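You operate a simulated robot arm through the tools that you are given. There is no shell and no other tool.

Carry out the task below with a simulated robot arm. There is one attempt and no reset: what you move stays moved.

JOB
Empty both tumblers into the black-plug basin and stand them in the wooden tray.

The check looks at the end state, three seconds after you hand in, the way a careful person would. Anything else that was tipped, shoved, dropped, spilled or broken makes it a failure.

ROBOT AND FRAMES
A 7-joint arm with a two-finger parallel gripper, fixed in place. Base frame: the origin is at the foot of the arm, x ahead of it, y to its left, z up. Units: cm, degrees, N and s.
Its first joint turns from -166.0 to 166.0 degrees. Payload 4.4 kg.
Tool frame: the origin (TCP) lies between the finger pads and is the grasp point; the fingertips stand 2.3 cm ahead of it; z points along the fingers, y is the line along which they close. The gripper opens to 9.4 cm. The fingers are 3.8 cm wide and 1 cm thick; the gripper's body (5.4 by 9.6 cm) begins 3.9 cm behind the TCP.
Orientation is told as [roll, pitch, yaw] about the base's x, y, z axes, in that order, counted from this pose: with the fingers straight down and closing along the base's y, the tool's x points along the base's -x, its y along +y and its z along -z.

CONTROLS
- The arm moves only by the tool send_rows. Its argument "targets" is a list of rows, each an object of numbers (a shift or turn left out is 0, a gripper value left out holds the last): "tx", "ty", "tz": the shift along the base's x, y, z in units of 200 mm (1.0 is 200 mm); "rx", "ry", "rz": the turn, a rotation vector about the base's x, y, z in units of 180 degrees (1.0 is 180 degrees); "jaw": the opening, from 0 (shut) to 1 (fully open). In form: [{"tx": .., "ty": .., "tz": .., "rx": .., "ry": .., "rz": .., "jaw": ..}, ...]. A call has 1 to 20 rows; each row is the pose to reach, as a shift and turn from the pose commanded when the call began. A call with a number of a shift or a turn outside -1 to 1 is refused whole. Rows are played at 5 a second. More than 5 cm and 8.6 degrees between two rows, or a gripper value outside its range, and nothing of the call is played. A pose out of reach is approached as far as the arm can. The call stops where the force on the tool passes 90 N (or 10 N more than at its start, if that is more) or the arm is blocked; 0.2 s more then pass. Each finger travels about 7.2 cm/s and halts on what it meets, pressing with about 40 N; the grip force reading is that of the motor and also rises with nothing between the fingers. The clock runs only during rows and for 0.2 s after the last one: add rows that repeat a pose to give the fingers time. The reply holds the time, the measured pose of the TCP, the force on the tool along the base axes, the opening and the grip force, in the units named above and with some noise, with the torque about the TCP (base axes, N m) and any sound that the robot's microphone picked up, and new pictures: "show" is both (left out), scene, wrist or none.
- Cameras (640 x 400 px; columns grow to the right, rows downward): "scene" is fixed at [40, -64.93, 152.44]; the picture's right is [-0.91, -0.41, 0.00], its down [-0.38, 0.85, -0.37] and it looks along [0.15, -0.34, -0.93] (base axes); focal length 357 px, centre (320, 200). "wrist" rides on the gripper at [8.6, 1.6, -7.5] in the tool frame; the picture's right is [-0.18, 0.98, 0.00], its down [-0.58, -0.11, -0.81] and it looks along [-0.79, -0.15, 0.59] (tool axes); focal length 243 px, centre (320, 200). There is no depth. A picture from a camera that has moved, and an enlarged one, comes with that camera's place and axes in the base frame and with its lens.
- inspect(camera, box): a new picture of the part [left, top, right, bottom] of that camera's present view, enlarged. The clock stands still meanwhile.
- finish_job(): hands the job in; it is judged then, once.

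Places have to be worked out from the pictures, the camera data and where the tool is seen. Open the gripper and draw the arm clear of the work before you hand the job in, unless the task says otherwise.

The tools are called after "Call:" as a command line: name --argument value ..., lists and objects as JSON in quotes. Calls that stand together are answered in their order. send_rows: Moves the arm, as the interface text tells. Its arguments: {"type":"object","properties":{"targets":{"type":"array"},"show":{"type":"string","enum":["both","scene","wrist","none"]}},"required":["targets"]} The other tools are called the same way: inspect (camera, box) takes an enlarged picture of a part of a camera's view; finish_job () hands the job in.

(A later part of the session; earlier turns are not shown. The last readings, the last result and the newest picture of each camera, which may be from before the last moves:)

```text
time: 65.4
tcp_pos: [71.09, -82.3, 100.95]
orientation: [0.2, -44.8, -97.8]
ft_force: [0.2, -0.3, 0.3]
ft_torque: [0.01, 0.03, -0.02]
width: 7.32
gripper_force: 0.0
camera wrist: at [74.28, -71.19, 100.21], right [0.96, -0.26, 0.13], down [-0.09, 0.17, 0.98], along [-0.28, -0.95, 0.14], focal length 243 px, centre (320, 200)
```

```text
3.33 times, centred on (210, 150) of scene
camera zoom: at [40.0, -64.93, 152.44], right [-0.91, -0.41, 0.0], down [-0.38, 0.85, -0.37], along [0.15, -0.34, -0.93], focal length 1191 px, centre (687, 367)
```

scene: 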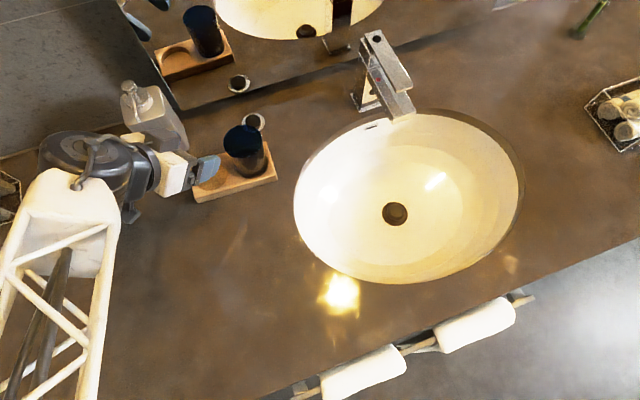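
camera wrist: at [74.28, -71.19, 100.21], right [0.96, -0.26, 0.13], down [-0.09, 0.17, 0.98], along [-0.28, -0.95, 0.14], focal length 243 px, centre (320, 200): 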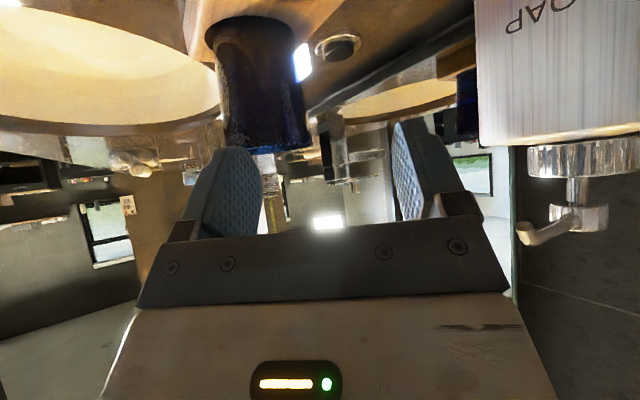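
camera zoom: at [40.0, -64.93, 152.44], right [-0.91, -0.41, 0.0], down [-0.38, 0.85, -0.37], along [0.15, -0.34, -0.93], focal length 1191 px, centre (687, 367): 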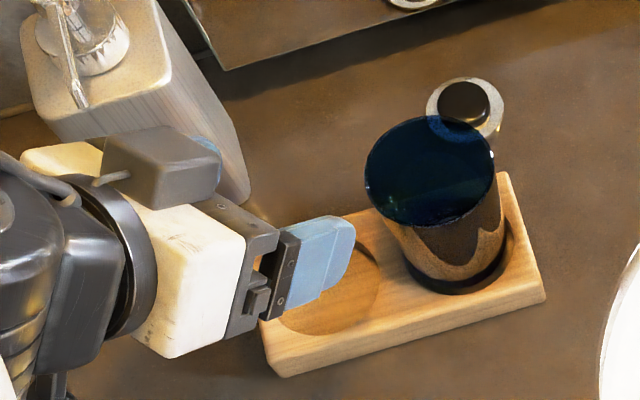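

Reach is fine here too. I'll lower to near the release height (TCP z ≈ 97) as a rehearsal, with about 1 cm calculated clearance from the blue tumbler.

Call:
send_rows --targets '[{"tz": -0.05}, {"tz": -0.1}, {"tz": -0.15}, {"tz": -0.2}, {"tz": -0.2}]'

Call:
inspect --camera "scene" --box '[130, 90, 290, 210]'

Call:
inspect --camera "scene" --box '[130, 0, 258, 80]'

```text
time: 66.6
tcp_pos: [71.27, -82.18, 96.98]
orientation: [0.2, -44.9, -97.9]
ft_force: [0.5, -0.5, 0.3]
ft_torque: [-0.01, -0.01, -0.01]
width: 7.34
gripper_force: 0.1
camera wrist: at [74.29, -71.13, 96.16], right [0.96, -0.26, 0.13], down [-0.09, 0.17, 0.98], along [-0.28, -0.95, 0.14], focal length 243 px, centre (320, 200)
```

scene: 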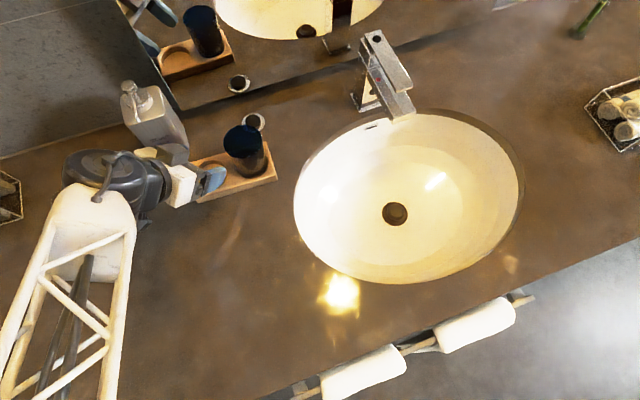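
wrist: 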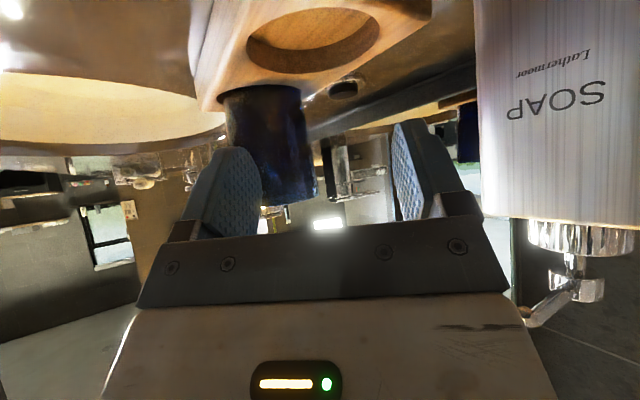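

```text
3.33 times, centred on (210, 150) of scene
camera zoom: at [40.0, -64.93, 152.44], right [-0.91, -0.41, 0.0], down [-0.38, 0.85, -0.37], along [0.15, -0.34, -0.93], focal length 1191 px, centre (687, 367)
```

zoom: 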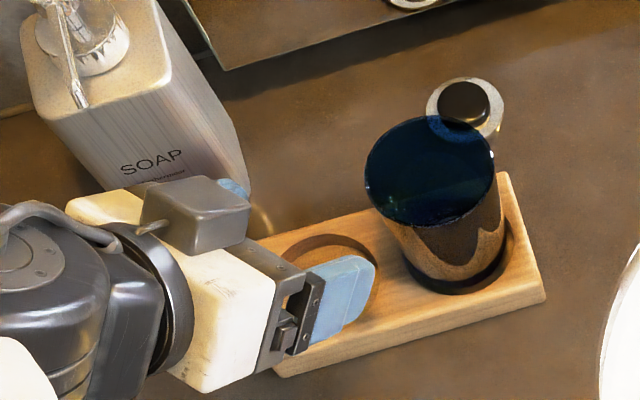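

```text
5.00 times, centred on (194, 40) of scene
camera zoom: at [40.0, -64.93, 152.44], right [-0.91, -0.41, 0.0], down [-0.38, 0.85, -0.37], along [0.15, -0.34, -0.93], focal length 1787 px, centre (950, 1000)
```

zoom: 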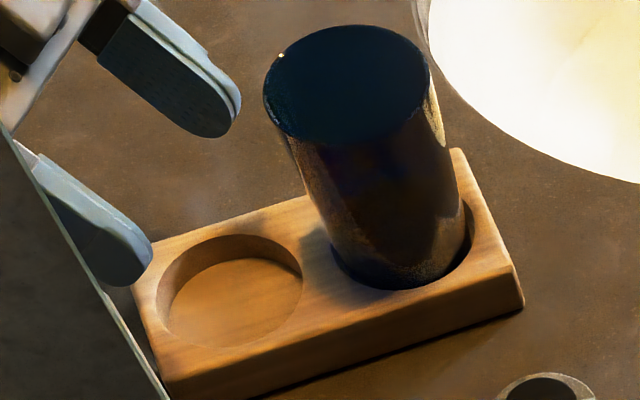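

Rehearsal is good: the fingers clear the blue tumbler by about 1 cm. I'll lift straight up, then swing over to the pale tumbler, yawing back to -45° and reopening the jaws.

Call:
send_rows --targets '[{"tz": 0.1}, {"tz": 0.25}, {"tz": 0.4}, {"tz": 0.55}, {"tz": 0.65}, {"tx": 0.03, "ty": 0.1, "tz": 0.65, "rz": 0.036, "jaw": 1.0}, {"tx": 0.07, "ty": 0.23, "tz": 0.65, "rz": 0.073}, {"tx": 0.11, "ty": 0.36, "tz": 0.65, "rz": 0.11}, {"tx": 0.15, "ty": 0.49, "tz": 0.65, "rz": 0.147}, {"tx": 0.19, "ty": 0.62, "tz": 0.65, "rz": 0.184}, {"tx": 0.23, "ty": 0.75, "tz": 0.65, "rz": 0.221}, {"tx": 0.27, "ty": 0.86, "tz": 0.65, "rz": 0.258}, {"tx": 0.3, "ty": 0.95, "tz": 0.65, "rz": 0.294}, {"tx": 0.3, "ty": 0.95, "tz": 0.65, "rz": 0.294}]'

```text
time: 69.6
tcp_pos: [77.13, -63.18, 110.0]
orientation: [0.2, -45.1, -45.0]
ft_force: [-0.3, 0.1, 0.1]
ft_torque: [-0.01, 0.02, -0.01]
width: 9.42
gripper_force: 0.0
camera wrist: at [70.33, -54.06, 109.22], right [0.79, 0.61, 0.13], down [-0.19, 0.03, 0.98], along [0.59, -0.8, 0.14], focal length 243 px, centre (320, 200)
```

scene: 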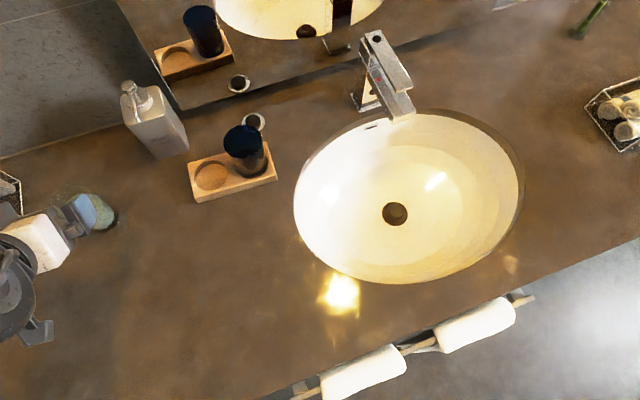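
wrist: 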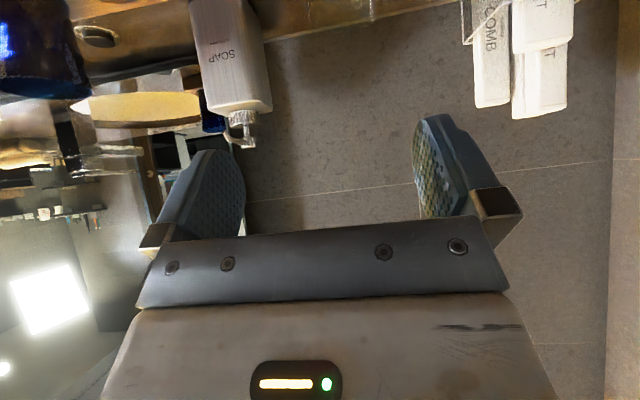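

Next is the pre-grasp point for the pale tumbler, 14 cm back along the tool axis from its estimated position (87.2, -68.2).

Call:
send_rows --targets '[{"tx": 0.03, "ty": 0.035, "tz": -0.07}, {"tx": 0.06, "ty": 0.07, "tz": -0.14}, {"tx": 0.09, "ty": 0.11, "tz": -0.21}, {"tx": 0.111, "ty": 0.1415, "tz": -0.27}, {"tx": 0.111, "ty": 0.1415, "tz": -0.27}]'

Call:
inspect --camera "wrist" --box '[200, 0, 440, 150]'

Call:
inspect --camera "scene" --box '[20, 160, 148, 240]'

```text
time: 70.8
tcp_pos: [79.25, -60.41, 104.79]
orientation: [0.2, -44.9, -45.0]
ft_force: [0.0, 0.2, 0.6]
ft_torque: [0.03, -0.03, -0.01]
width: 9.39
gripper_force: 0.0
camera wrist: at [72.43, -51.26, 103.88], right [0.79, 0.6, 0.13], down [-0.19, 0.03, 0.98], along [0.59, -0.8, 0.14], focal length 243 px, centre (320, 200)
```

scene: 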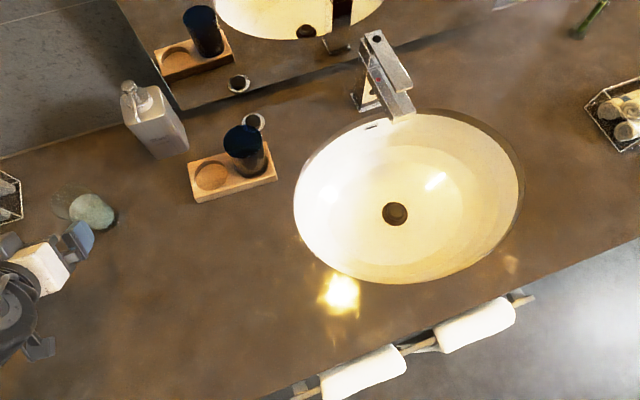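
wrist: 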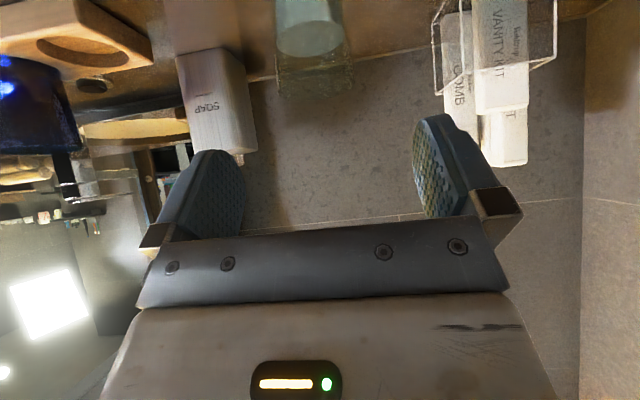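

```text
2.67 times, centred on (320, 75) of wrist
camera zoom: at [72.43, -51.26, 103.88], right [0.79, 0.6, 0.13], down [-0.19, 0.03, 0.98], along [0.59, -0.8, 0.14], focal length 647 px, centre (320, 533)
```

zoom: 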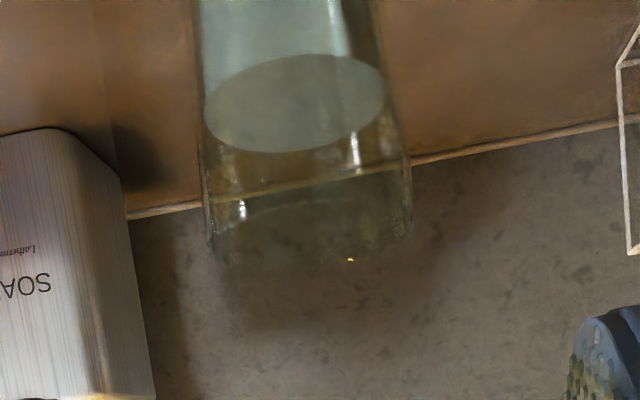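

```text
5.00 times, centred on (84, 200) of scene
camera zoom: at [40.0, -64.93, 152.44], right [-0.91, -0.41, 0.0], down [-0.38, 0.85, -0.37], along [0.15, -0.34, -0.93], focal length 1787 px, centre (1500, 200)
```

zoom: 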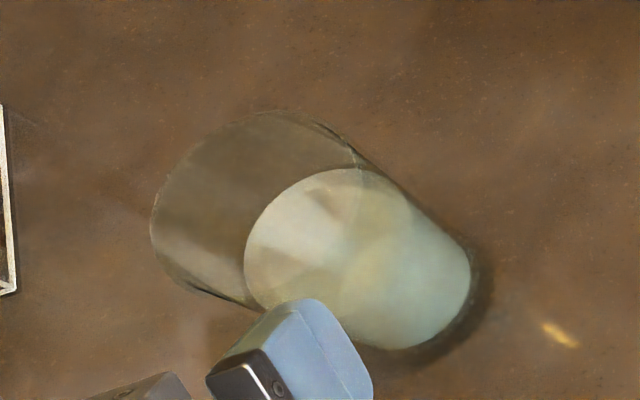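

From the wrist view the pale tumbler lies about 0.7 cm right of my tool line (u ≈ 12.65), rim z ≈ 97.0. I'll correct laterally and then advance about 65% along the tool axis.

Call:
send_rows --targets '[{"tx": -0.0265, "ty": -0.0265, "tz": 0, "jaw": 1.0}, {"tx": 0.01, "ty": -0.063, "tz": -0.052}, {"tx": 0.047, "ty": -0.1, "tz": -0.105}, {"tx": 0.084, "ty": -0.137, "tz": -0.157}, {"tx": 0.121, "ty": -0.174, "tz": -0.21}, {"tx": 0.158, "ty": -0.211, "tz": -0.262}, {"tx": 0.196, "ty": -0.249, "tz": -0.315}, {"tx": 0.196, "ty": -0.249, "tz": -0.315}]'

Call:
inspect --camera "wrist" --box '[150, 0, 490, 212]'

Call:
inspect --camera "scene" --box '[20, 150, 180, 250]'

```text
time: 72.6
tcp_pos: [83.4, -65.27, 98.3]
orientation: [0.3, -44.8, -45.0]
ft_force: [-0.4, 0.1, -0.7]
ft_torque: [-0.01, -0.01, -0.01]
width: 9.37
gripper_force: 0.1
camera wrist: at [76.44, -56.19, 97.48], right [0.79, 0.6, 0.13], down [-0.19, 0.03, 0.98], along [0.59, -0.8, 0.14], focal length 243 px, centre (320, 200)
```

scene: 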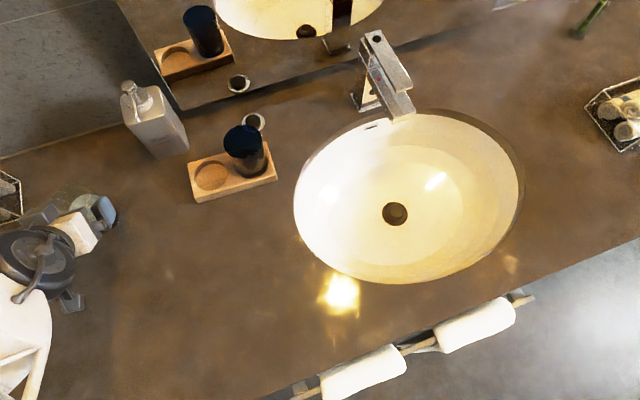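
wrist: 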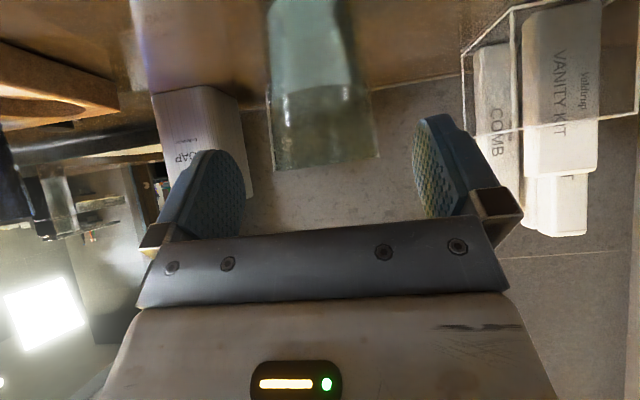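

```text
1.88 times, centred on (320, 106) of wrist
camera zoom: at [76.44, -56.19, 97.48], right [0.79, 0.6, 0.13], down [-0.19, 0.03, 0.98], along [0.59, -0.8, 0.14], focal length 457 px, centre (320, 377)
```

zoom: 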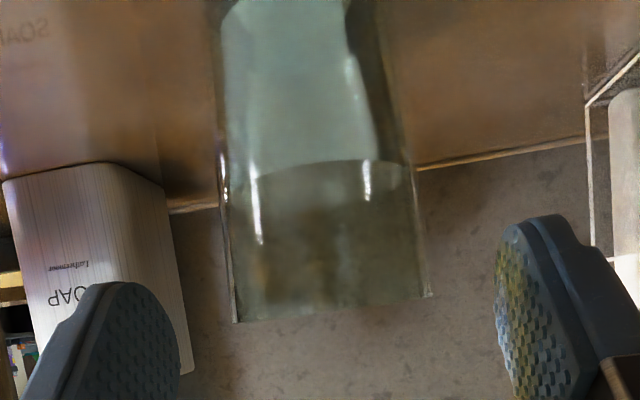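

```text
4.00 times, centred on (100, 200) of scene
camera zoom: at [40.0, -64.93, 152.44], right [-0.91, -0.41, 0.0], down [-0.38, 0.85, -0.37], along [0.15, -0.34, -0.93], focal length 1430 px, centre (1200, 200)
```

zoom: 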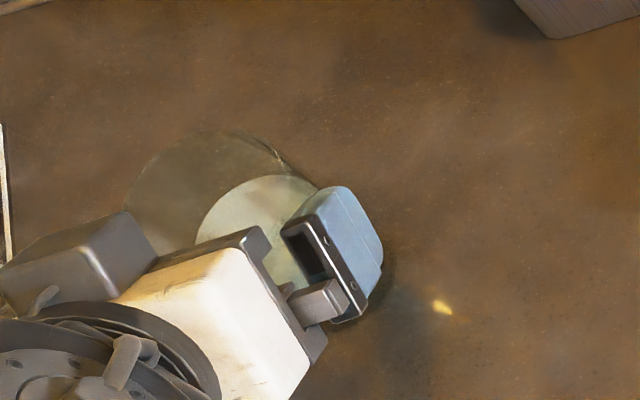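

The rim is at z ≈ 97.4 and laterally centred now. I'll make the final advance to TCP ≈ (85.8, -67.9, 95.1).

Call:
send_rows --targets '[{"tx": 0.032, "ty": -0.032, "tz": -0.04}, {"tx": 0.064, "ty": -0.064, "tz": -0.08}, {"tx": 0.096, "ty": -0.096, "tz": -0.12}, {"tx": 0.1285, "ty": -0.1275, "tz": -0.16}, {"tx": 0.1285, "ty": -0.1275, "tz": -0.16}]'

Call:
inspect --camera "wrist" --box '[150, 0, 490, 240]'

Call:
inspect --camera "scene" --box '[20, 150, 180, 250]'

```text
time: 73.8
tcp_pos: [85.79, -68.05, 95.16]
orientation: [0.3, -44.9, -45.0]
ft_force: [-0.4, 0.9, -0.1]
ft_torque: [0.02, -0.02, -0.01]
width: 9.43
gripper_force: 0.2
camera wrist: at [78.91, -58.77, 94.31], right [0.79, 0.6, 0.13], down [-0.19, 0.03, 0.98], along [0.59, -0.8, 0.14], focal length 243 px, centre (320, 200)
```

scene: 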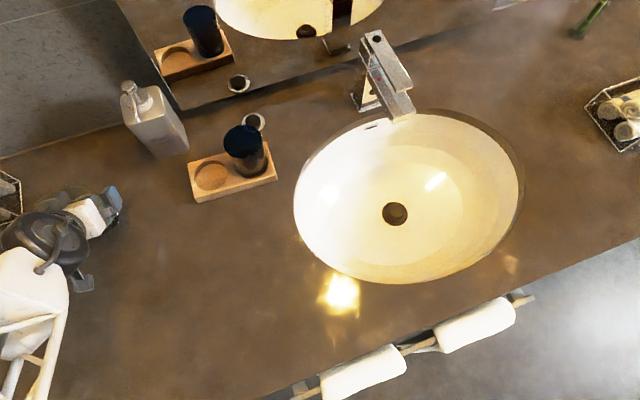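
wrist: 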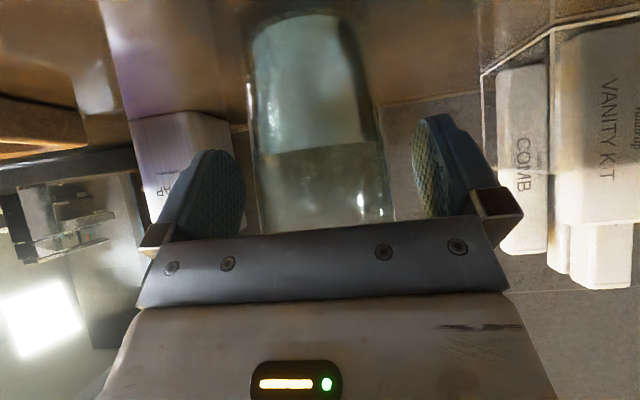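

```text
1.67 times, centred on (320, 120) of wrist
camera zoom: at [78.91, -58.77, 94.31], right [0.79, 0.6, 0.13], down [-0.19, 0.03, 0.98], along [0.59, -0.8, 0.14], focal length 404 px, centre (320, 333)
```

zoom: 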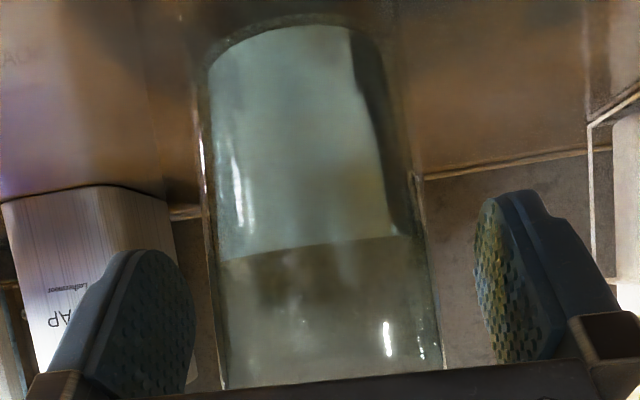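

```text
4.00 times, centred on (100, 200) of scene
camera zoom: at [40.0, -64.93, 152.44], right [-0.91, -0.41, 0.0], down [-0.38, 0.85, -0.37], along [0.15, -0.34, -0.93], focal length 1430 px, centre (1200, 200)
```

zoom: 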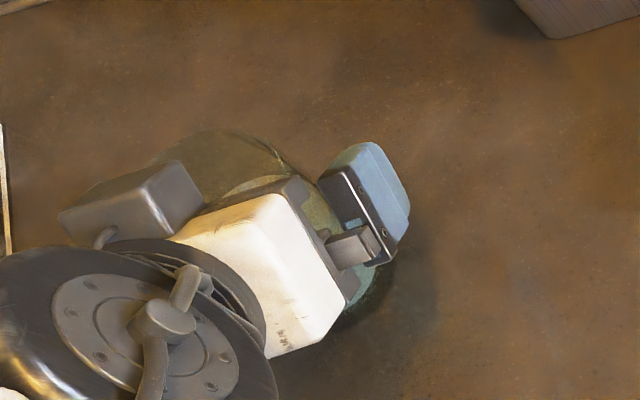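

The tumbler is centred between the fingers but a bit close to the palm. I'll back off 0.5 cm and close the jaws gently.

Call:
send_rows --targets '[{"tx": -0.009, "ty": 0.009, "jaw": 1.0}, {"tx": -0.0177, "ty": 0.0177, "jaw": 1.0}, {"tx": -0.0177, "ty": 0.0177, "jaw": 0.94}, {"tx": -0.0177, "ty": 0.0177, "jaw": 0.88}, {"tx": -0.0177, "ty": 0.0177, "jaw": 0.83}, {"tx": -0.0177, "ty": 0.0177, "jaw": 0.79}, {"tx": -0.0177, "ty": 0.0177, "jaw": 0.76}, {"tx": -0.0177, "ty": 0.0177, "jaw": 0.73}, {"tx": -0.0177, "ty": 0.0177, "jaw": 0.7}, {"tx": -0.0177, "ty": 0.0177, "jaw": 0.66}, {"tx": -0.0177, "ty": 0.0177, "jaw": 0.6}, {"tx": -0.0177, "ty": 0.0177, "jaw": 0.55}, {"tx": -0.0177, "ty": 0.0177, "jaw": 0.5}, {"tx": -0.0177, "ty": 0.0177, "jaw": 0.5}]'

Call:
inspect --camera "wrist" --box '[150, 0, 490, 240]'

```text
time: 76.8
tcp_pos: [85.51, -67.62, 95.2]
orientation: [0.2, -44.9, -45.0]
ft_force: [-0.6, 1.2, 1.9]
ft_torque: [-0.04, 0.09, -0.06]
width: 6.61
gripper_force: 40.3
camera wrist: at [78.58, -58.37, 94.28], right [0.79, 0.6, 0.13], down [-0.19, 0.03, 0.98], along [0.59, -0.8, 0.14], focal length 243 px, centre (320, 200)
```

scene: 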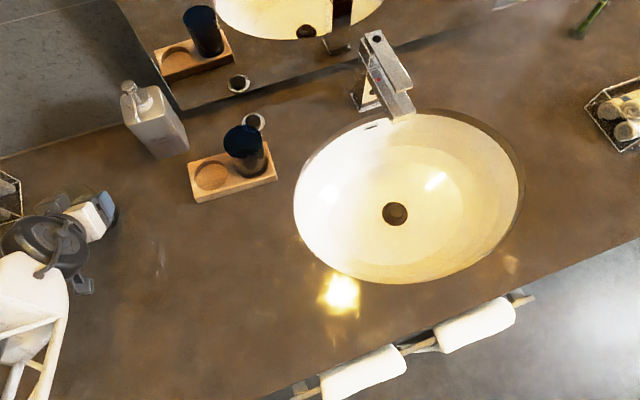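
wrist: 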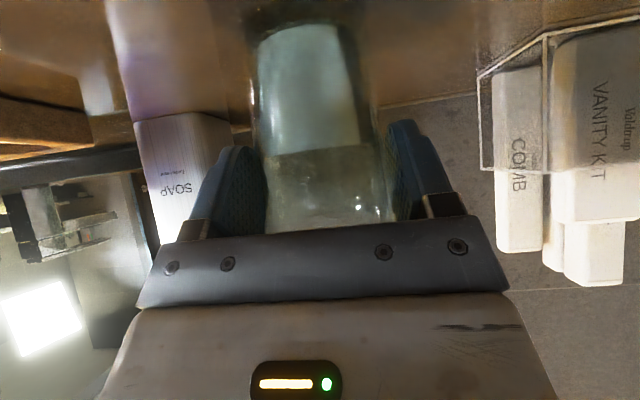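

```text
1.67 times, centred on (320, 120) of wrist
camera zoom: at [78.58, -58.37, 94.28], right [0.79, 0.6, 0.13], down [-0.19, 0.03, 0.98], along [0.59, -0.8, 0.14], focal length 404 px, centre (320, 333)
```

zoom: 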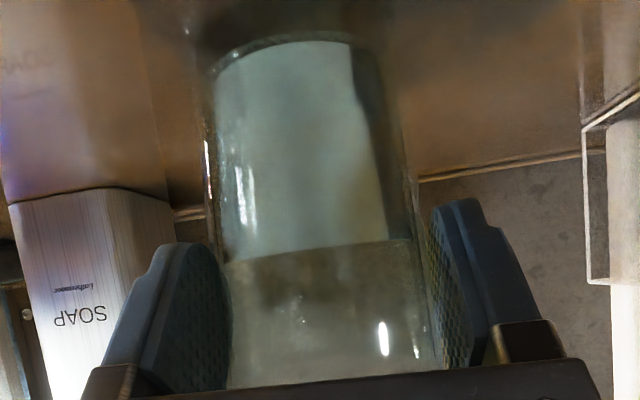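

Gripped at 6.61 cm, 40 N. Lifting 3 cm slowly.

Call:
send_rows --targets '[{"tz": 0.015}, {"tz": 0.04}, {"tz": 0.07}, {"tz": 0.1}, {"tz": 0.13}, {"tz": 0.15}, {"tz": 0.15}]'

Call:
inspect --camera "wrist" --box '[150, 0, 490, 240]'

```text
time: 78.4
tcp_pos: [85.56, -67.61, 98.13]
orientation: [0.3, -44.9, -45.1]
ft_force: [-0.1, 0.6, -3.1]
ft_torque: [0.05, 0.03, 0.01]
width: 6.6
gripper_force: 39.9
camera wrist: at [78.58, -58.45, 97.25], right [0.79, 0.6, 0.13], down [-0.19, 0.03, 0.98], along [0.59, -0.8, 0.14], focal length 243 px, centre (320, 200)
```

scene: 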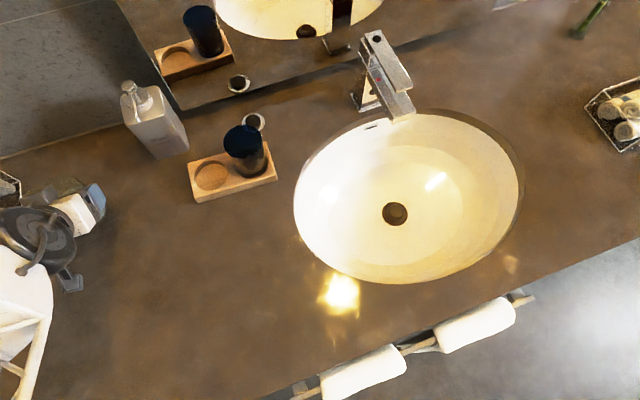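
wrist: 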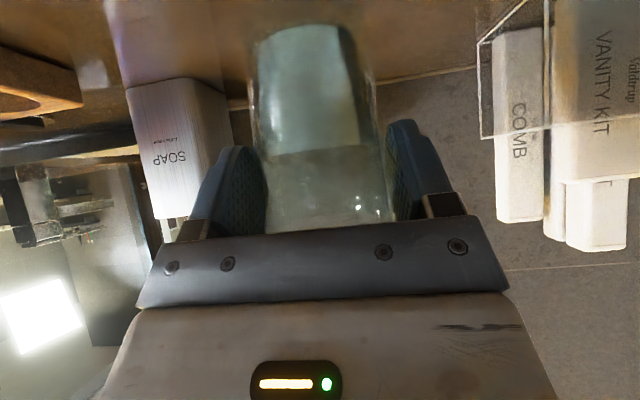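

```text
1.67 times, centred on (320, 120) of wrist
camera zoom: at [78.58, -58.45, 97.25], right [0.79, 0.6, 0.13], down [-0.19, 0.03, 0.98], along [0.59, -0.8, 0.14], focal length 404 px, centre (320, 333)
```

zoom: 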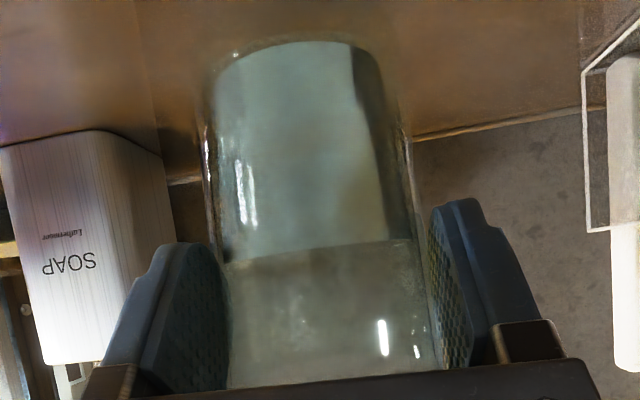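

Clean lift with the liquid level steady. I'll raise to z ≈ 112.

Call:
send_rows --targets '[{"tz": 0.03}, {"tz": 0.09}, {"tz": 0.17}, {"tz": 0.26}, {"tz": 0.35}, {"tz": 0.44}, {"tz": 0.53}, {"tz": 0.61}, {"tz": 0.66}, {"tz": 0.69}, {"tz": 0.7}, {"tz": 0.7}]' --show "scene"

```text
time: 81.0
tcp_pos: [85.43, -67.48, 111.94]
orientation: [0.3, -44.9, -45.0]
ft_force: [-0.2, -0.3, -2.9]
ft_torque: [0.04, 0.02, 0.01]
width: 6.61
gripper_force: 40.0
```

scene: 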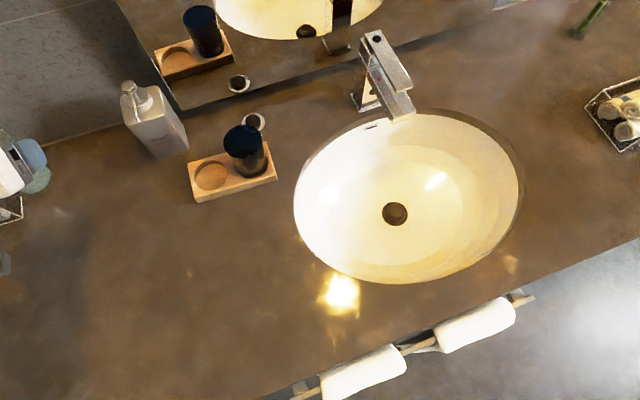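

I'll swing toward the basin in smooth stages at height.

Call:
send_rows --targets '[{"tx": -0.02, "ty": -0.009, "rz": -0.001}, {"tx": -0.07, "ty": -0.0315, "rz": -0.0035}, {"tx": -0.14, "ty": -0.063, "rz": -0.007}, {"tx": -0.22, "ty": -0.099, "rz": -0.011}, {"tx": -0.3, "ty": -0.135, "rz": -0.015}, {"tx": -0.38, "ty": -0.171, "rz": -0.019}, {"tx": -0.46, "ty": -0.207, "rz": -0.023}, {"tx": -0.54, "ty": -0.243, "rz": -0.027}, {"tx": -0.62, "ty": -0.279, "rz": -0.031}, {"tx": -0.7, "ty": -0.315, "rz": -0.035}, {"tx": -0.78, "ty": -0.351, "rz": -0.039}, {"tx": -0.86, "ty": -0.387, "rz": -0.043}, {"tx": -0.93, "ty": -0.4185, "rz": -0.0465}, {"tx": -0.98, "ty": -0.441, "rz": -0.049}, {"tx": -1.0, "ty": -0.45, "rz": -0.05}, {"tx": -1.0, "ty": -0.45, "rz": -0.05}]' --show "scene"

Call:
send_rows --targets '[{"tx": -0.02, "ty": -0.01, "rz": -0.001}, {"tx": -0.07, "ty": -0.036, "rz": -0.0035}, {"tx": -0.14, "ty": -0.073, "rz": -0.007}, {"tx": -0.22, "ty": -0.114, "rz": -0.011}, {"tx": -0.3, "ty": -0.156, "rz": -0.015}, {"tx": -0.38, "ty": -0.198, "rz": -0.019}, {"tx": -0.46, "ty": -0.239, "rz": -0.023}, {"tx": -0.54, "ty": -0.281, "rz": -0.027}, {"tx": -0.62, "ty": -0.322, "rz": -0.031}, {"tx": -0.7, "ty": -0.364, "rz": -0.035}, {"tx": -0.78, "ty": -0.406, "rz": -0.039}, {"tx": -0.86, "ty": -0.447, "rz": -0.043}, {"tx": -0.93, "ty": -0.484, "rz": -0.0465}, {"tx": -0.98, "ty": -0.51, "rz": -0.049}, {"tx": -1.0, "ty": -0.52, "rz": -0.05}, {"tx": -1.0, "ty": -0.52, "rz": -0.05}]' --show "scene"

```text
time: 84.4
tcp_pos: [65.53, -76.65, 112.1]
orientation: [0.3, -44.9, -54.0]
ft_force: [-0.3, -0.1, -3.1]
ft_torque: [0.03, 0.04, -0.02]
width: 6.59
gripper_force: 39.7
```

scene: 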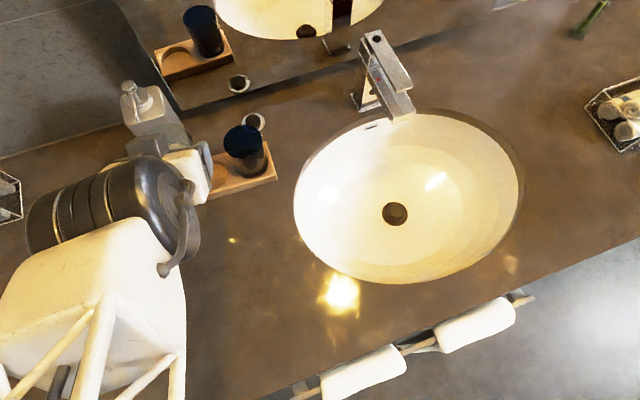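

```text
time: 87.8
tcp_pos: [45.42, -86.92, 112.05]
orientation: [0.2, -44.9, -62.9]
ft_force: [-0.3, 0.6, -2.0]
ft_torque: [0.02, 0.01, 0.03]
width: 6.63
gripper_force: 39.9
```

scene: 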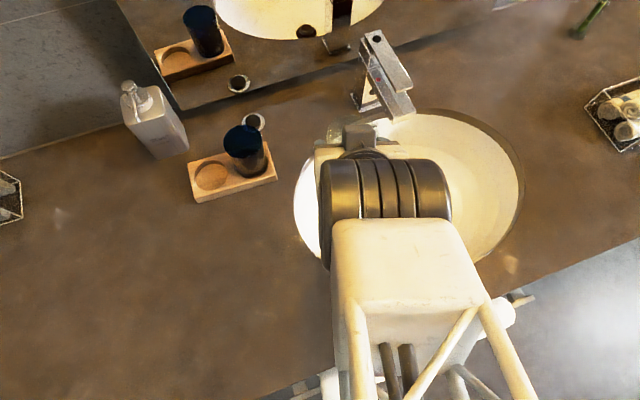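

Smooth so far. I'll make the final shift to the same pour station used before, (37.4, -92.2, 106), yaw -68.6°.

Call:
send_rows --targets '[{"tx": -0.02, "ty": -0.013, "tz": -0.015, "rz": -0.0015}, {"tx": -0.07, "ty": -0.046, "tz": -0.052, "rz": -0.0055}, {"tx": -0.14, "ty": -0.092, "tz": -0.105, "rz": -0.011}, {"tx": -0.21, "ty": -0.138, "tz": -0.157, "rz": -0.0165}, {"tx": -0.28, "ty": -0.184, "tz": -0.21, "rz": -0.022}, {"tx": -0.34, "ty": -0.224, "tz": -0.255, "rz": -0.027}, {"tx": -0.38, "ty": -0.25, "tz": -0.285, "rz": -0.03}, {"tx": -0.4, "ty": -0.264, "tz": -0.3, "rz": -0.0315}, {"tx": -0.4, "ty": -0.264, "tz": -0.3, "rz": -0.0315}]'

```text
time: 89.8
tcp_pos: [37.49, -92.41, 106.09]
orientation: [0.2, -44.9, -68.7]
ft_force: [1.0, -0.1, -2.6]
ft_torque: [0.04, 0.03, -0.03]
width: 6.58
gripper_force: 39.4
camera wrist: at [34.82, -81.22, 105.23], right [0.96, 0.24, 0.13], down [-0.16, 0.11, 0.98], along [0.22, -0.97, 0.14], focal length 243 px, centre (320, 200)
```

scene: 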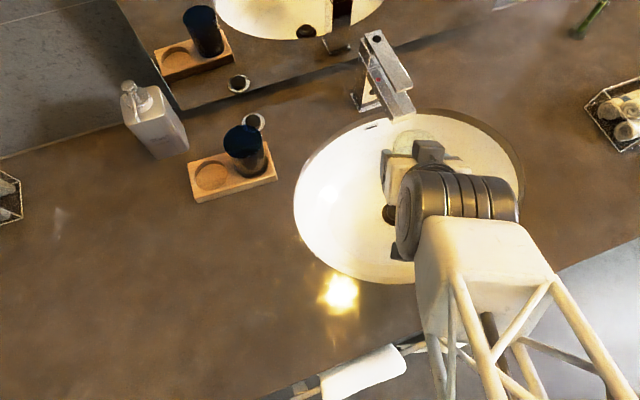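
wrist: 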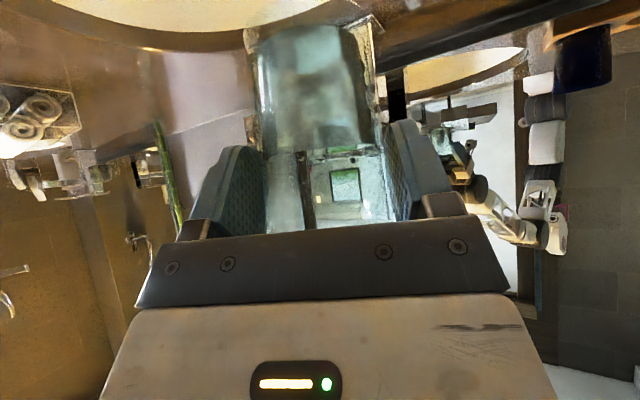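

At the pour station. I'll tip the same way as before, slowing to 2.5° per row where pouring begins.

Call:
send_rows --targets '[{"rx": 0.0081, "ry": -0.0207}, {"rx": 0.0162, "ry": -0.0414}, {"rx": 0.0243, "ry": -0.0621}, {"rx": 0.0324, "ry": -0.0828}, {"rx": 0.0406, "ry": -0.1034}, {"rx": 0.0487, "ry": -0.1241}, {"rx": 0.0568, "ry": -0.1448}, {"rx": 0.0649, "ry": -0.1655}, {"rx": 0.07, "ry": -0.1784}, {"rx": 0.075, "ry": -0.1914}, {"rx": 0.0801, "ry": -0.2043}, {"rx": 0.0852, "ry": -0.2172}, {"rx": 0.0902, "ry": -0.2302}, {"rx": 0.0953, "ry": -0.2431}, {"rx": 0.1004, "ry": -0.256}, {"rx": 0.1055, "ry": -0.2689}, {"rx": 0.1105, "ry": -0.2819}, {"rx": 0.1156, "ry": -0.2948}, {"rx": 0.1207, "ry": -0.3077}, {"rx": 0.1257, "ry": -0.3207}]'

Call:
inspect --camera "scene" --box '[300, 90, 532, 290]'

```text
time: 94.0
tcp_pos: [37.57, -92.18, 106.12]
orientation: [69.6, -19.2, -110.0]
ft_force: [0.7, 0.3, -2.0]
ft_torque: [0.01, 0.08, 0.0]
width: 6.6
gripper_force: 40.3
camera wrist: at [34.79, -81.1, 107.13], right [0.37, 0.0, 0.93], down [-0.91, -0.19, 0.36], along [0.18, -0.98, -0.07], focal length 243 px, centre (320, 200)
```

scene: 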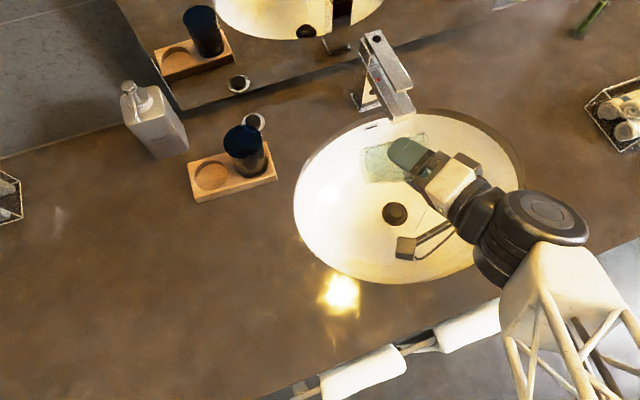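
wrist: 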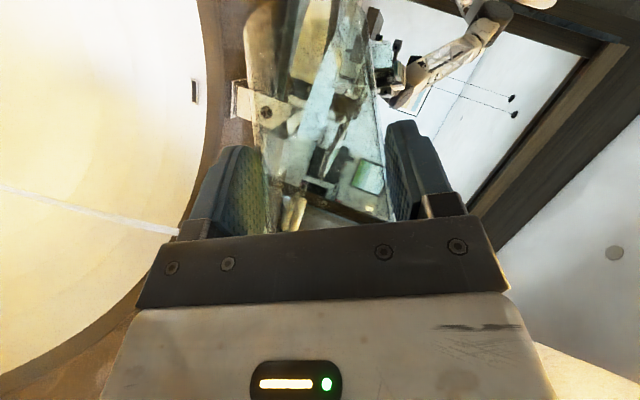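

```text
2.00 times, centred on (416, 190) of scene
camera zoom: at [40.0, -64.93, 152.44], right [-0.91, -0.41, 0.0], down [-0.38, 0.85, -0.37], along [0.15, -0.34, -0.93], focal length 715 px, centre (128, 220)
```

zoom: 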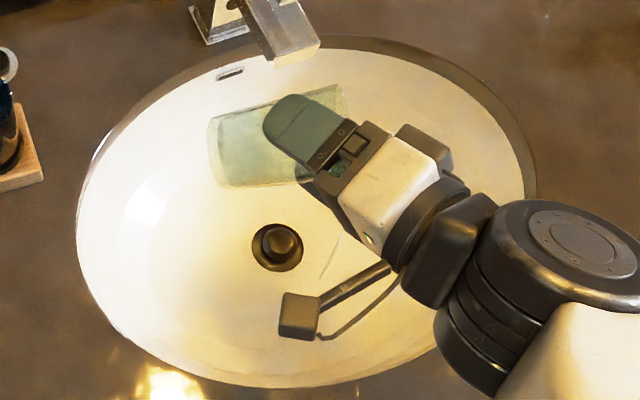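

The stream is visible, falling inside the basin. I'll continue slowly to about 102° and hold briefly.

Call:
send_rows --targets '[{"rx": 0.0051, "ry": -0.0129}, {"rx": 0.0101, "ry": -0.0259}, {"rx": 0.0152, "ry": -0.0388}, {"rx": 0.0203, "ry": -0.0517}, {"rx": 0.0254, "ry": -0.0647}, {"rx": 0.0304, "ry": -0.0776}, {"rx": 0.0355, "ry": -0.0905}, {"rx": 0.0406, "ry": -0.1034}, {"rx": 0.0456, "ry": -0.1164}, {"rx": 0.0507, "ry": -0.1293}, {"rx": 0.0558, "ry": -0.1422}, {"rx": 0.0608, "ry": -0.1552}, {"rx": 0.0659, "ry": -0.1681}, {"rx": 0.071, "ry": -0.181}, {"rx": 0.0761, "ry": -0.194}, {"rx": 0.0811, "ry": -0.2069}, {"rx": 0.0811, "ry": -0.2069}, {"rx": 0.0811, "ry": -0.2069}, {"rx": 0.0811, "ry": -0.2069}]'

Call:
send_rows --targets '[{"rx": 0.0061, "ry": -0.0155}, {"rx": 0.0122, "ry": -0.031}, {"rx": 0.0183, "ry": -0.0466}, {"rx": 0.0243, "ry": -0.0621}, {"rx": 0.0304, "ry": -0.0776}, {"rx": 0.0365, "ry": -0.0931}, {"rx": 0.0426, "ry": -0.1086}, {"rx": 0.0487, "ry": -0.1241}, {"rx": 0.0548, "ry": -0.1396}, {"rx": 0.0548, "ry": -0.1396}, {"rx": 0.0548, "ry": -0.1396}, {"rx": 0.0548, "ry": -0.1396}, {"rx": 0.0548, "ry": -0.1396}, {"rx": 0.0548, "ry": -0.1396}, {"rx": 0.0548, "ry": -0.1396}, {"rx": 0.0548, "ry": -0.1396}]'

Call:
inspect --camera "scene" --box '[300, 90, 532, 290]'

Call:
inspect --camera "scene" --box '[340, 100, 500, 200]'

```text
time: 98.0
tcp_pos: [37.55, -92.28, 106.16]
orientation: [98.8, 8.4, -112.9]
ft_force: [0.1, -0.4, -0.8]
ft_torque: [0.0, 0.06, -0.01]
width: 6.57
gripper_force: 39.3
camera wrist: at [33.84, -81.45, 107.89], right [-0.26, -0.24, 0.93], down [-0.93, -0.2, -0.31], along [0.26, -0.95, -0.17], focal length 243 px, centre (320, 200)
```

scene: 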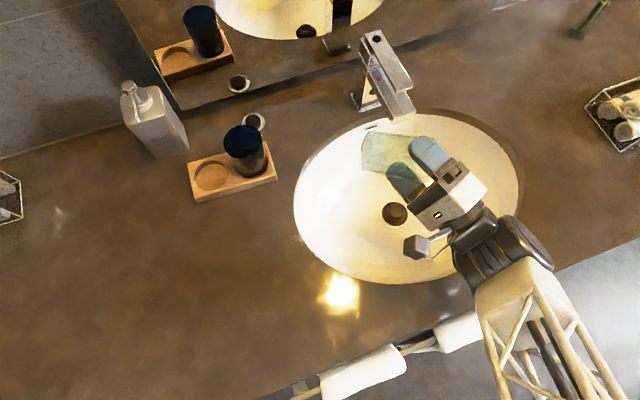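
wrist: 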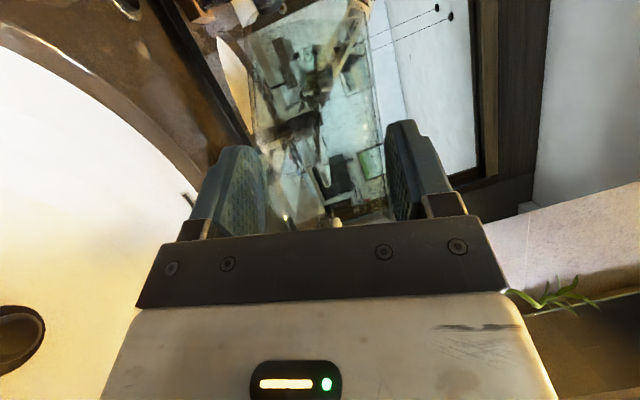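

```text
time: 101.4
tcp_pos: [37.52, -92.17, 106.07]
orientation: [120.0, 26.4, -106.3]
ft_force: [-0.5, 0.9, -2.2]
ft_torque: [0.0, 0.06, -0.02]
width: 6.56
gripper_force: 40.7
camera wrist: at [33.04, -81.78, 107.89], right [-0.62, -0.38, 0.68], down [-0.7, -0.11, -0.7], along [0.34, -0.92, -0.2], focal length 243 px, centre (320, 200)
```

scene: 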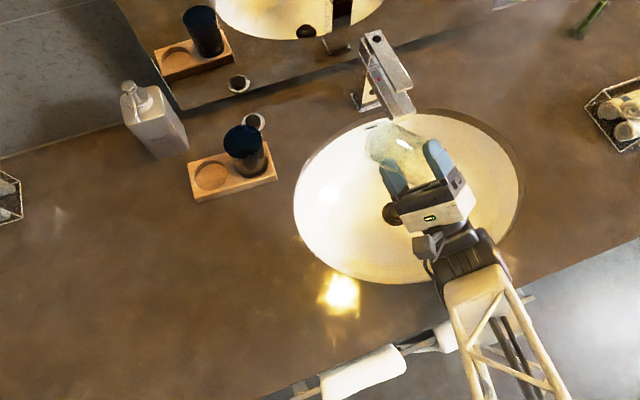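
wrist: 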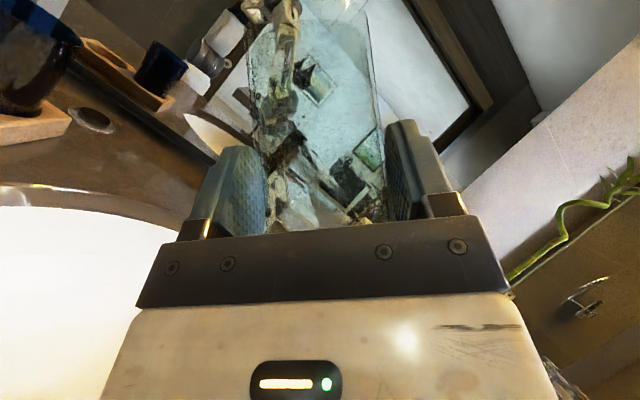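

```text
2.00 times, centred on (416, 190) of scene
camera zoom: at [40.0, -64.93, 152.44], right [-0.91, -0.41, 0.0], down [-0.38, 0.85, -0.37], along [0.15, -0.34, -0.93], focal length 715 px, centre (128, 220)
```

zoom: 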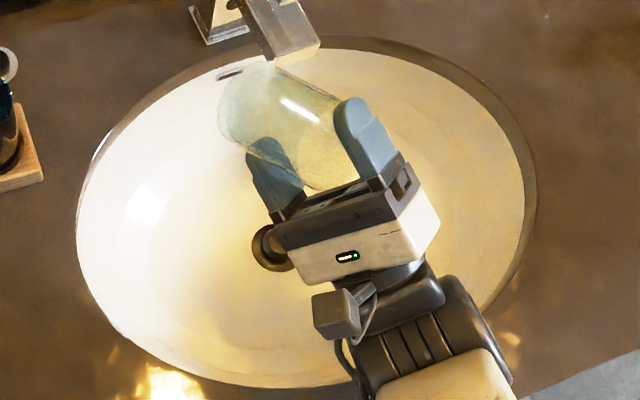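

```text
4.00 times, centred on (420, 150) of scene
camera zoom: at [40.0, -64.93, 152.44], right [-0.91, -0.41, 0.0], down [-0.38, 0.85, -0.37], along [0.15, -0.34, -0.93], focal length 1430 px, centre (-80, 400)
```

zoom: 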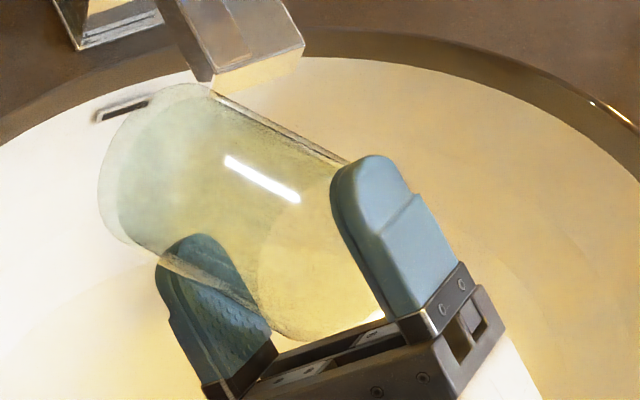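

The pale tumbler is empty too. I'll rotate it back upright along the same path.

Call:
send_rows --targets '[{"rx": -0.0131, "ry": 0.0334}, {"rx": -0.0262, "ry": 0.0667}, {"rx": -0.0392, "ry": 0.1001}, {"rx": -0.0523, "ry": 0.1334}, {"rx": -0.0654, "ry": 0.1668}, {"rx": -0.0785, "ry": 0.2002}, {"rx": -0.0916, "ry": 0.2335}, {"rx": -0.1046, "ry": 0.2669}, {"rx": -0.1177, "ry": 0.3002}, {"rx": -0.1308, "ry": 0.3336}, {"rx": -0.1439, "ry": 0.367}, {"rx": -0.157, "ry": 0.4003}, {"rx": -0.17, "ry": 0.4337}, {"rx": -0.1831, "ry": 0.467}, {"rx": -0.1962, "ry": 0.5004}, {"rx": -0.2093, "ry": 0.5338}, {"rx": -0.2224, "ry": 0.5671}, {"rx": -0.2354, "ry": 0.6005}, {"rx": -0.2485, "ry": 0.6338}, {"rx": -0.2616, "ry": 0.6672}]'

Call:
inspect --camera "wrist" --box '[150, 0, 490, 240]'

```text
time: 105.6
tcp_pos: [37.49, -92.19, 106.13]
orientation: [0.2, -45.1, -68.7]
ft_force: [-0.1, 0.3, -1.8]
ft_torque: [0.03, 0.0, 0.02]
width: 6.6
gripper_force: 40.2
camera wrist: at [34.88, -81.03, 105.27], right [0.96, 0.24, 0.13], down [-0.16, 0.11, 0.98], along [0.22, -0.97, 0.14], focal length 243 px, centre (320, 200)
```

scene: 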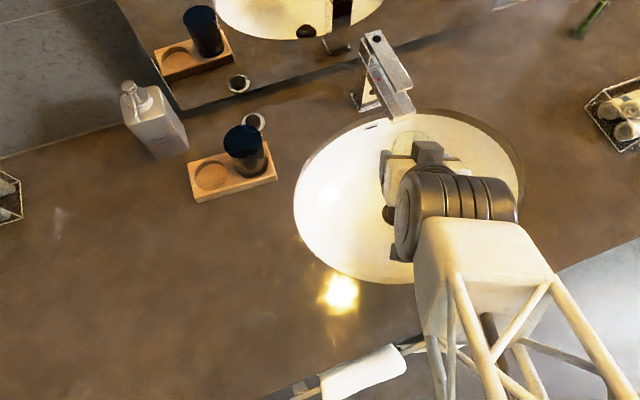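
wrist: 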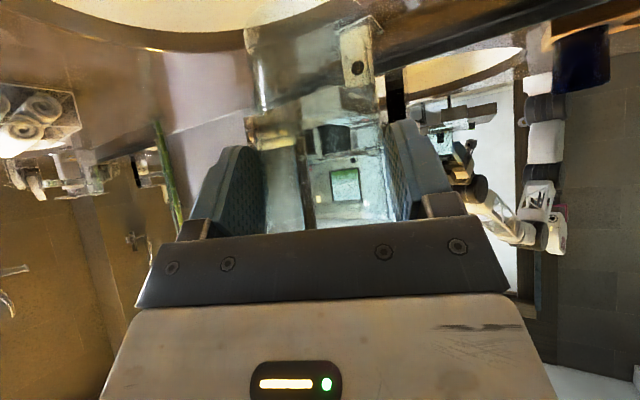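

```text
1.67 times, centred on (320, 120) of wrist
camera zoom: at [34.88, -81.03, 105.27], right [0.96, 0.24, 0.13], down [-0.16, 0.11, 0.98], along [0.22, -0.97, 0.14], focal length 404 px, centre (320, 333)
```

zoom: 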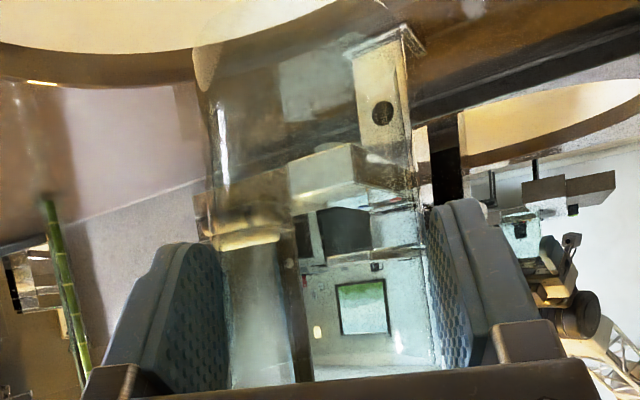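

Empty and upright. I'll raise and carry it toward the free well, yawing gradually to the rehearsed -98° orientation.

Call:
send_rows --targets '[{"tz": 0.06}, {"tz": 0.15}, {"tz": 0.24}, {"tx": 0.04, "ty": 0.009, "tz": 0.3, "rz": -0.003}, {"tx": 0.12, "ty": 0.027, "tz": 0.3, "rz": -0.01}, {"tx": 0.22, "ty": 0.05, "tz": 0.3, "rz": -0.018}, {"tx": 0.33, "ty": 0.074, "tz": 0.3, "rz": -0.027}, {"tx": 0.44, "ty": 0.099, "tz": 0.3, "rz": -0.036}, {"tx": 0.55, "ty": 0.124, "tz": 0.3, "rz": -0.045}, {"tx": 0.66, "ty": 0.149, "tz": 0.3, "rz": -0.054}, {"tx": 0.77, "ty": 0.173, "tz": 0.3, "rz": -0.063}, {"tx": 0.87, "ty": 0.196, "tz": 0.3, "rz": -0.071}, {"tx": 0.95, "ty": 0.214, "tz": 0.3, "rz": -0.077}, {"tx": 1.0, "ty": 0.225, "tz": 0.3, "rz": -0.081}, {"tx": 1.0, "ty": 0.225, "tz": 0.3, "rz": -0.081}]' --show "scene"

Call:
send_rows --targets '[{"tx": 0.03, "ty": 0.012, "rz": -0.004}, {"tx": 0.1, "ty": 0.038, "rz": -0.012}, {"tx": 0.18, "ty": 0.068, "rz": -0.022}, {"tx": 0.27, "ty": 0.102, "rz": -0.033}, {"tx": 0.36, "ty": 0.137, "rz": -0.044}, {"tx": 0.45, "ty": 0.171, "rz": -0.055}, {"tx": 0.54, "ty": 0.205, "rz": -0.066}, {"tx": 0.62, "ty": 0.235, "rz": -0.076}, {"tx": 0.67, "ty": 0.254, "rz": -0.081}, {"tx": 0.685, "ty": 0.26, "rz": -0.082}, {"tx": 0.685, "ty": 0.26, "rz": -0.082}]'

```text
time: 108.8
tcp_pos: [57.61, -87.77, 112.05]
orientation: [0.2, -44.9, -83.2]
ft_force: [0.9, -0.6, -2.3]
ft_torque: [-0.01, -0.02, 0.0]
width: 6.59
gripper_force: 39.5
```

scene: 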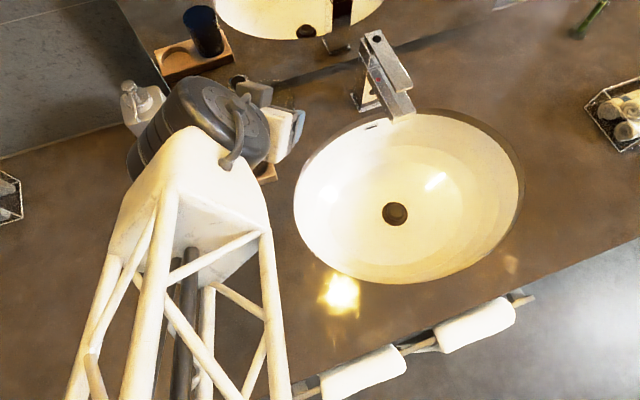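

```text
time: 111.2
tcp_pos: [71.08, -82.62, 112.15]
orientation: [0.1, -44.9, -98.0]
ft_force: [0.8, -0.5, -2.1]
ft_torque: [0.02, 0.01, -0.02]
width: 6.59
gripper_force: 39.4
camera wrist: at [74.42, -71.44, 111.3], right [0.96, -0.26, 0.13], down [-0.09, 0.17, 0.98], along [-0.28, -0.95, 0.14], focal length 243 px, centre (320, 200)
```

scene: 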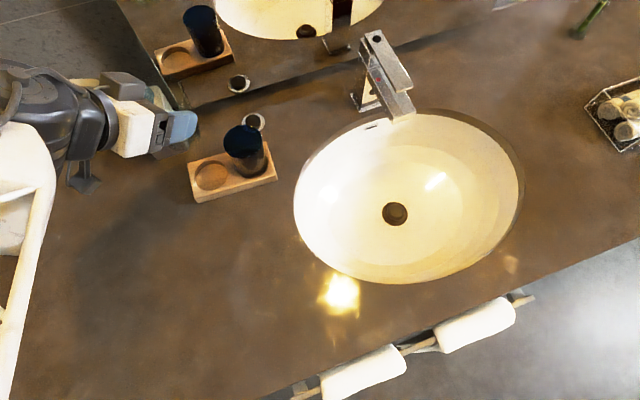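
wrist: 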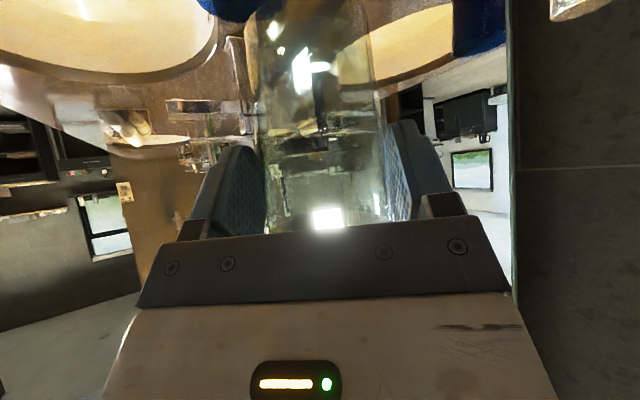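

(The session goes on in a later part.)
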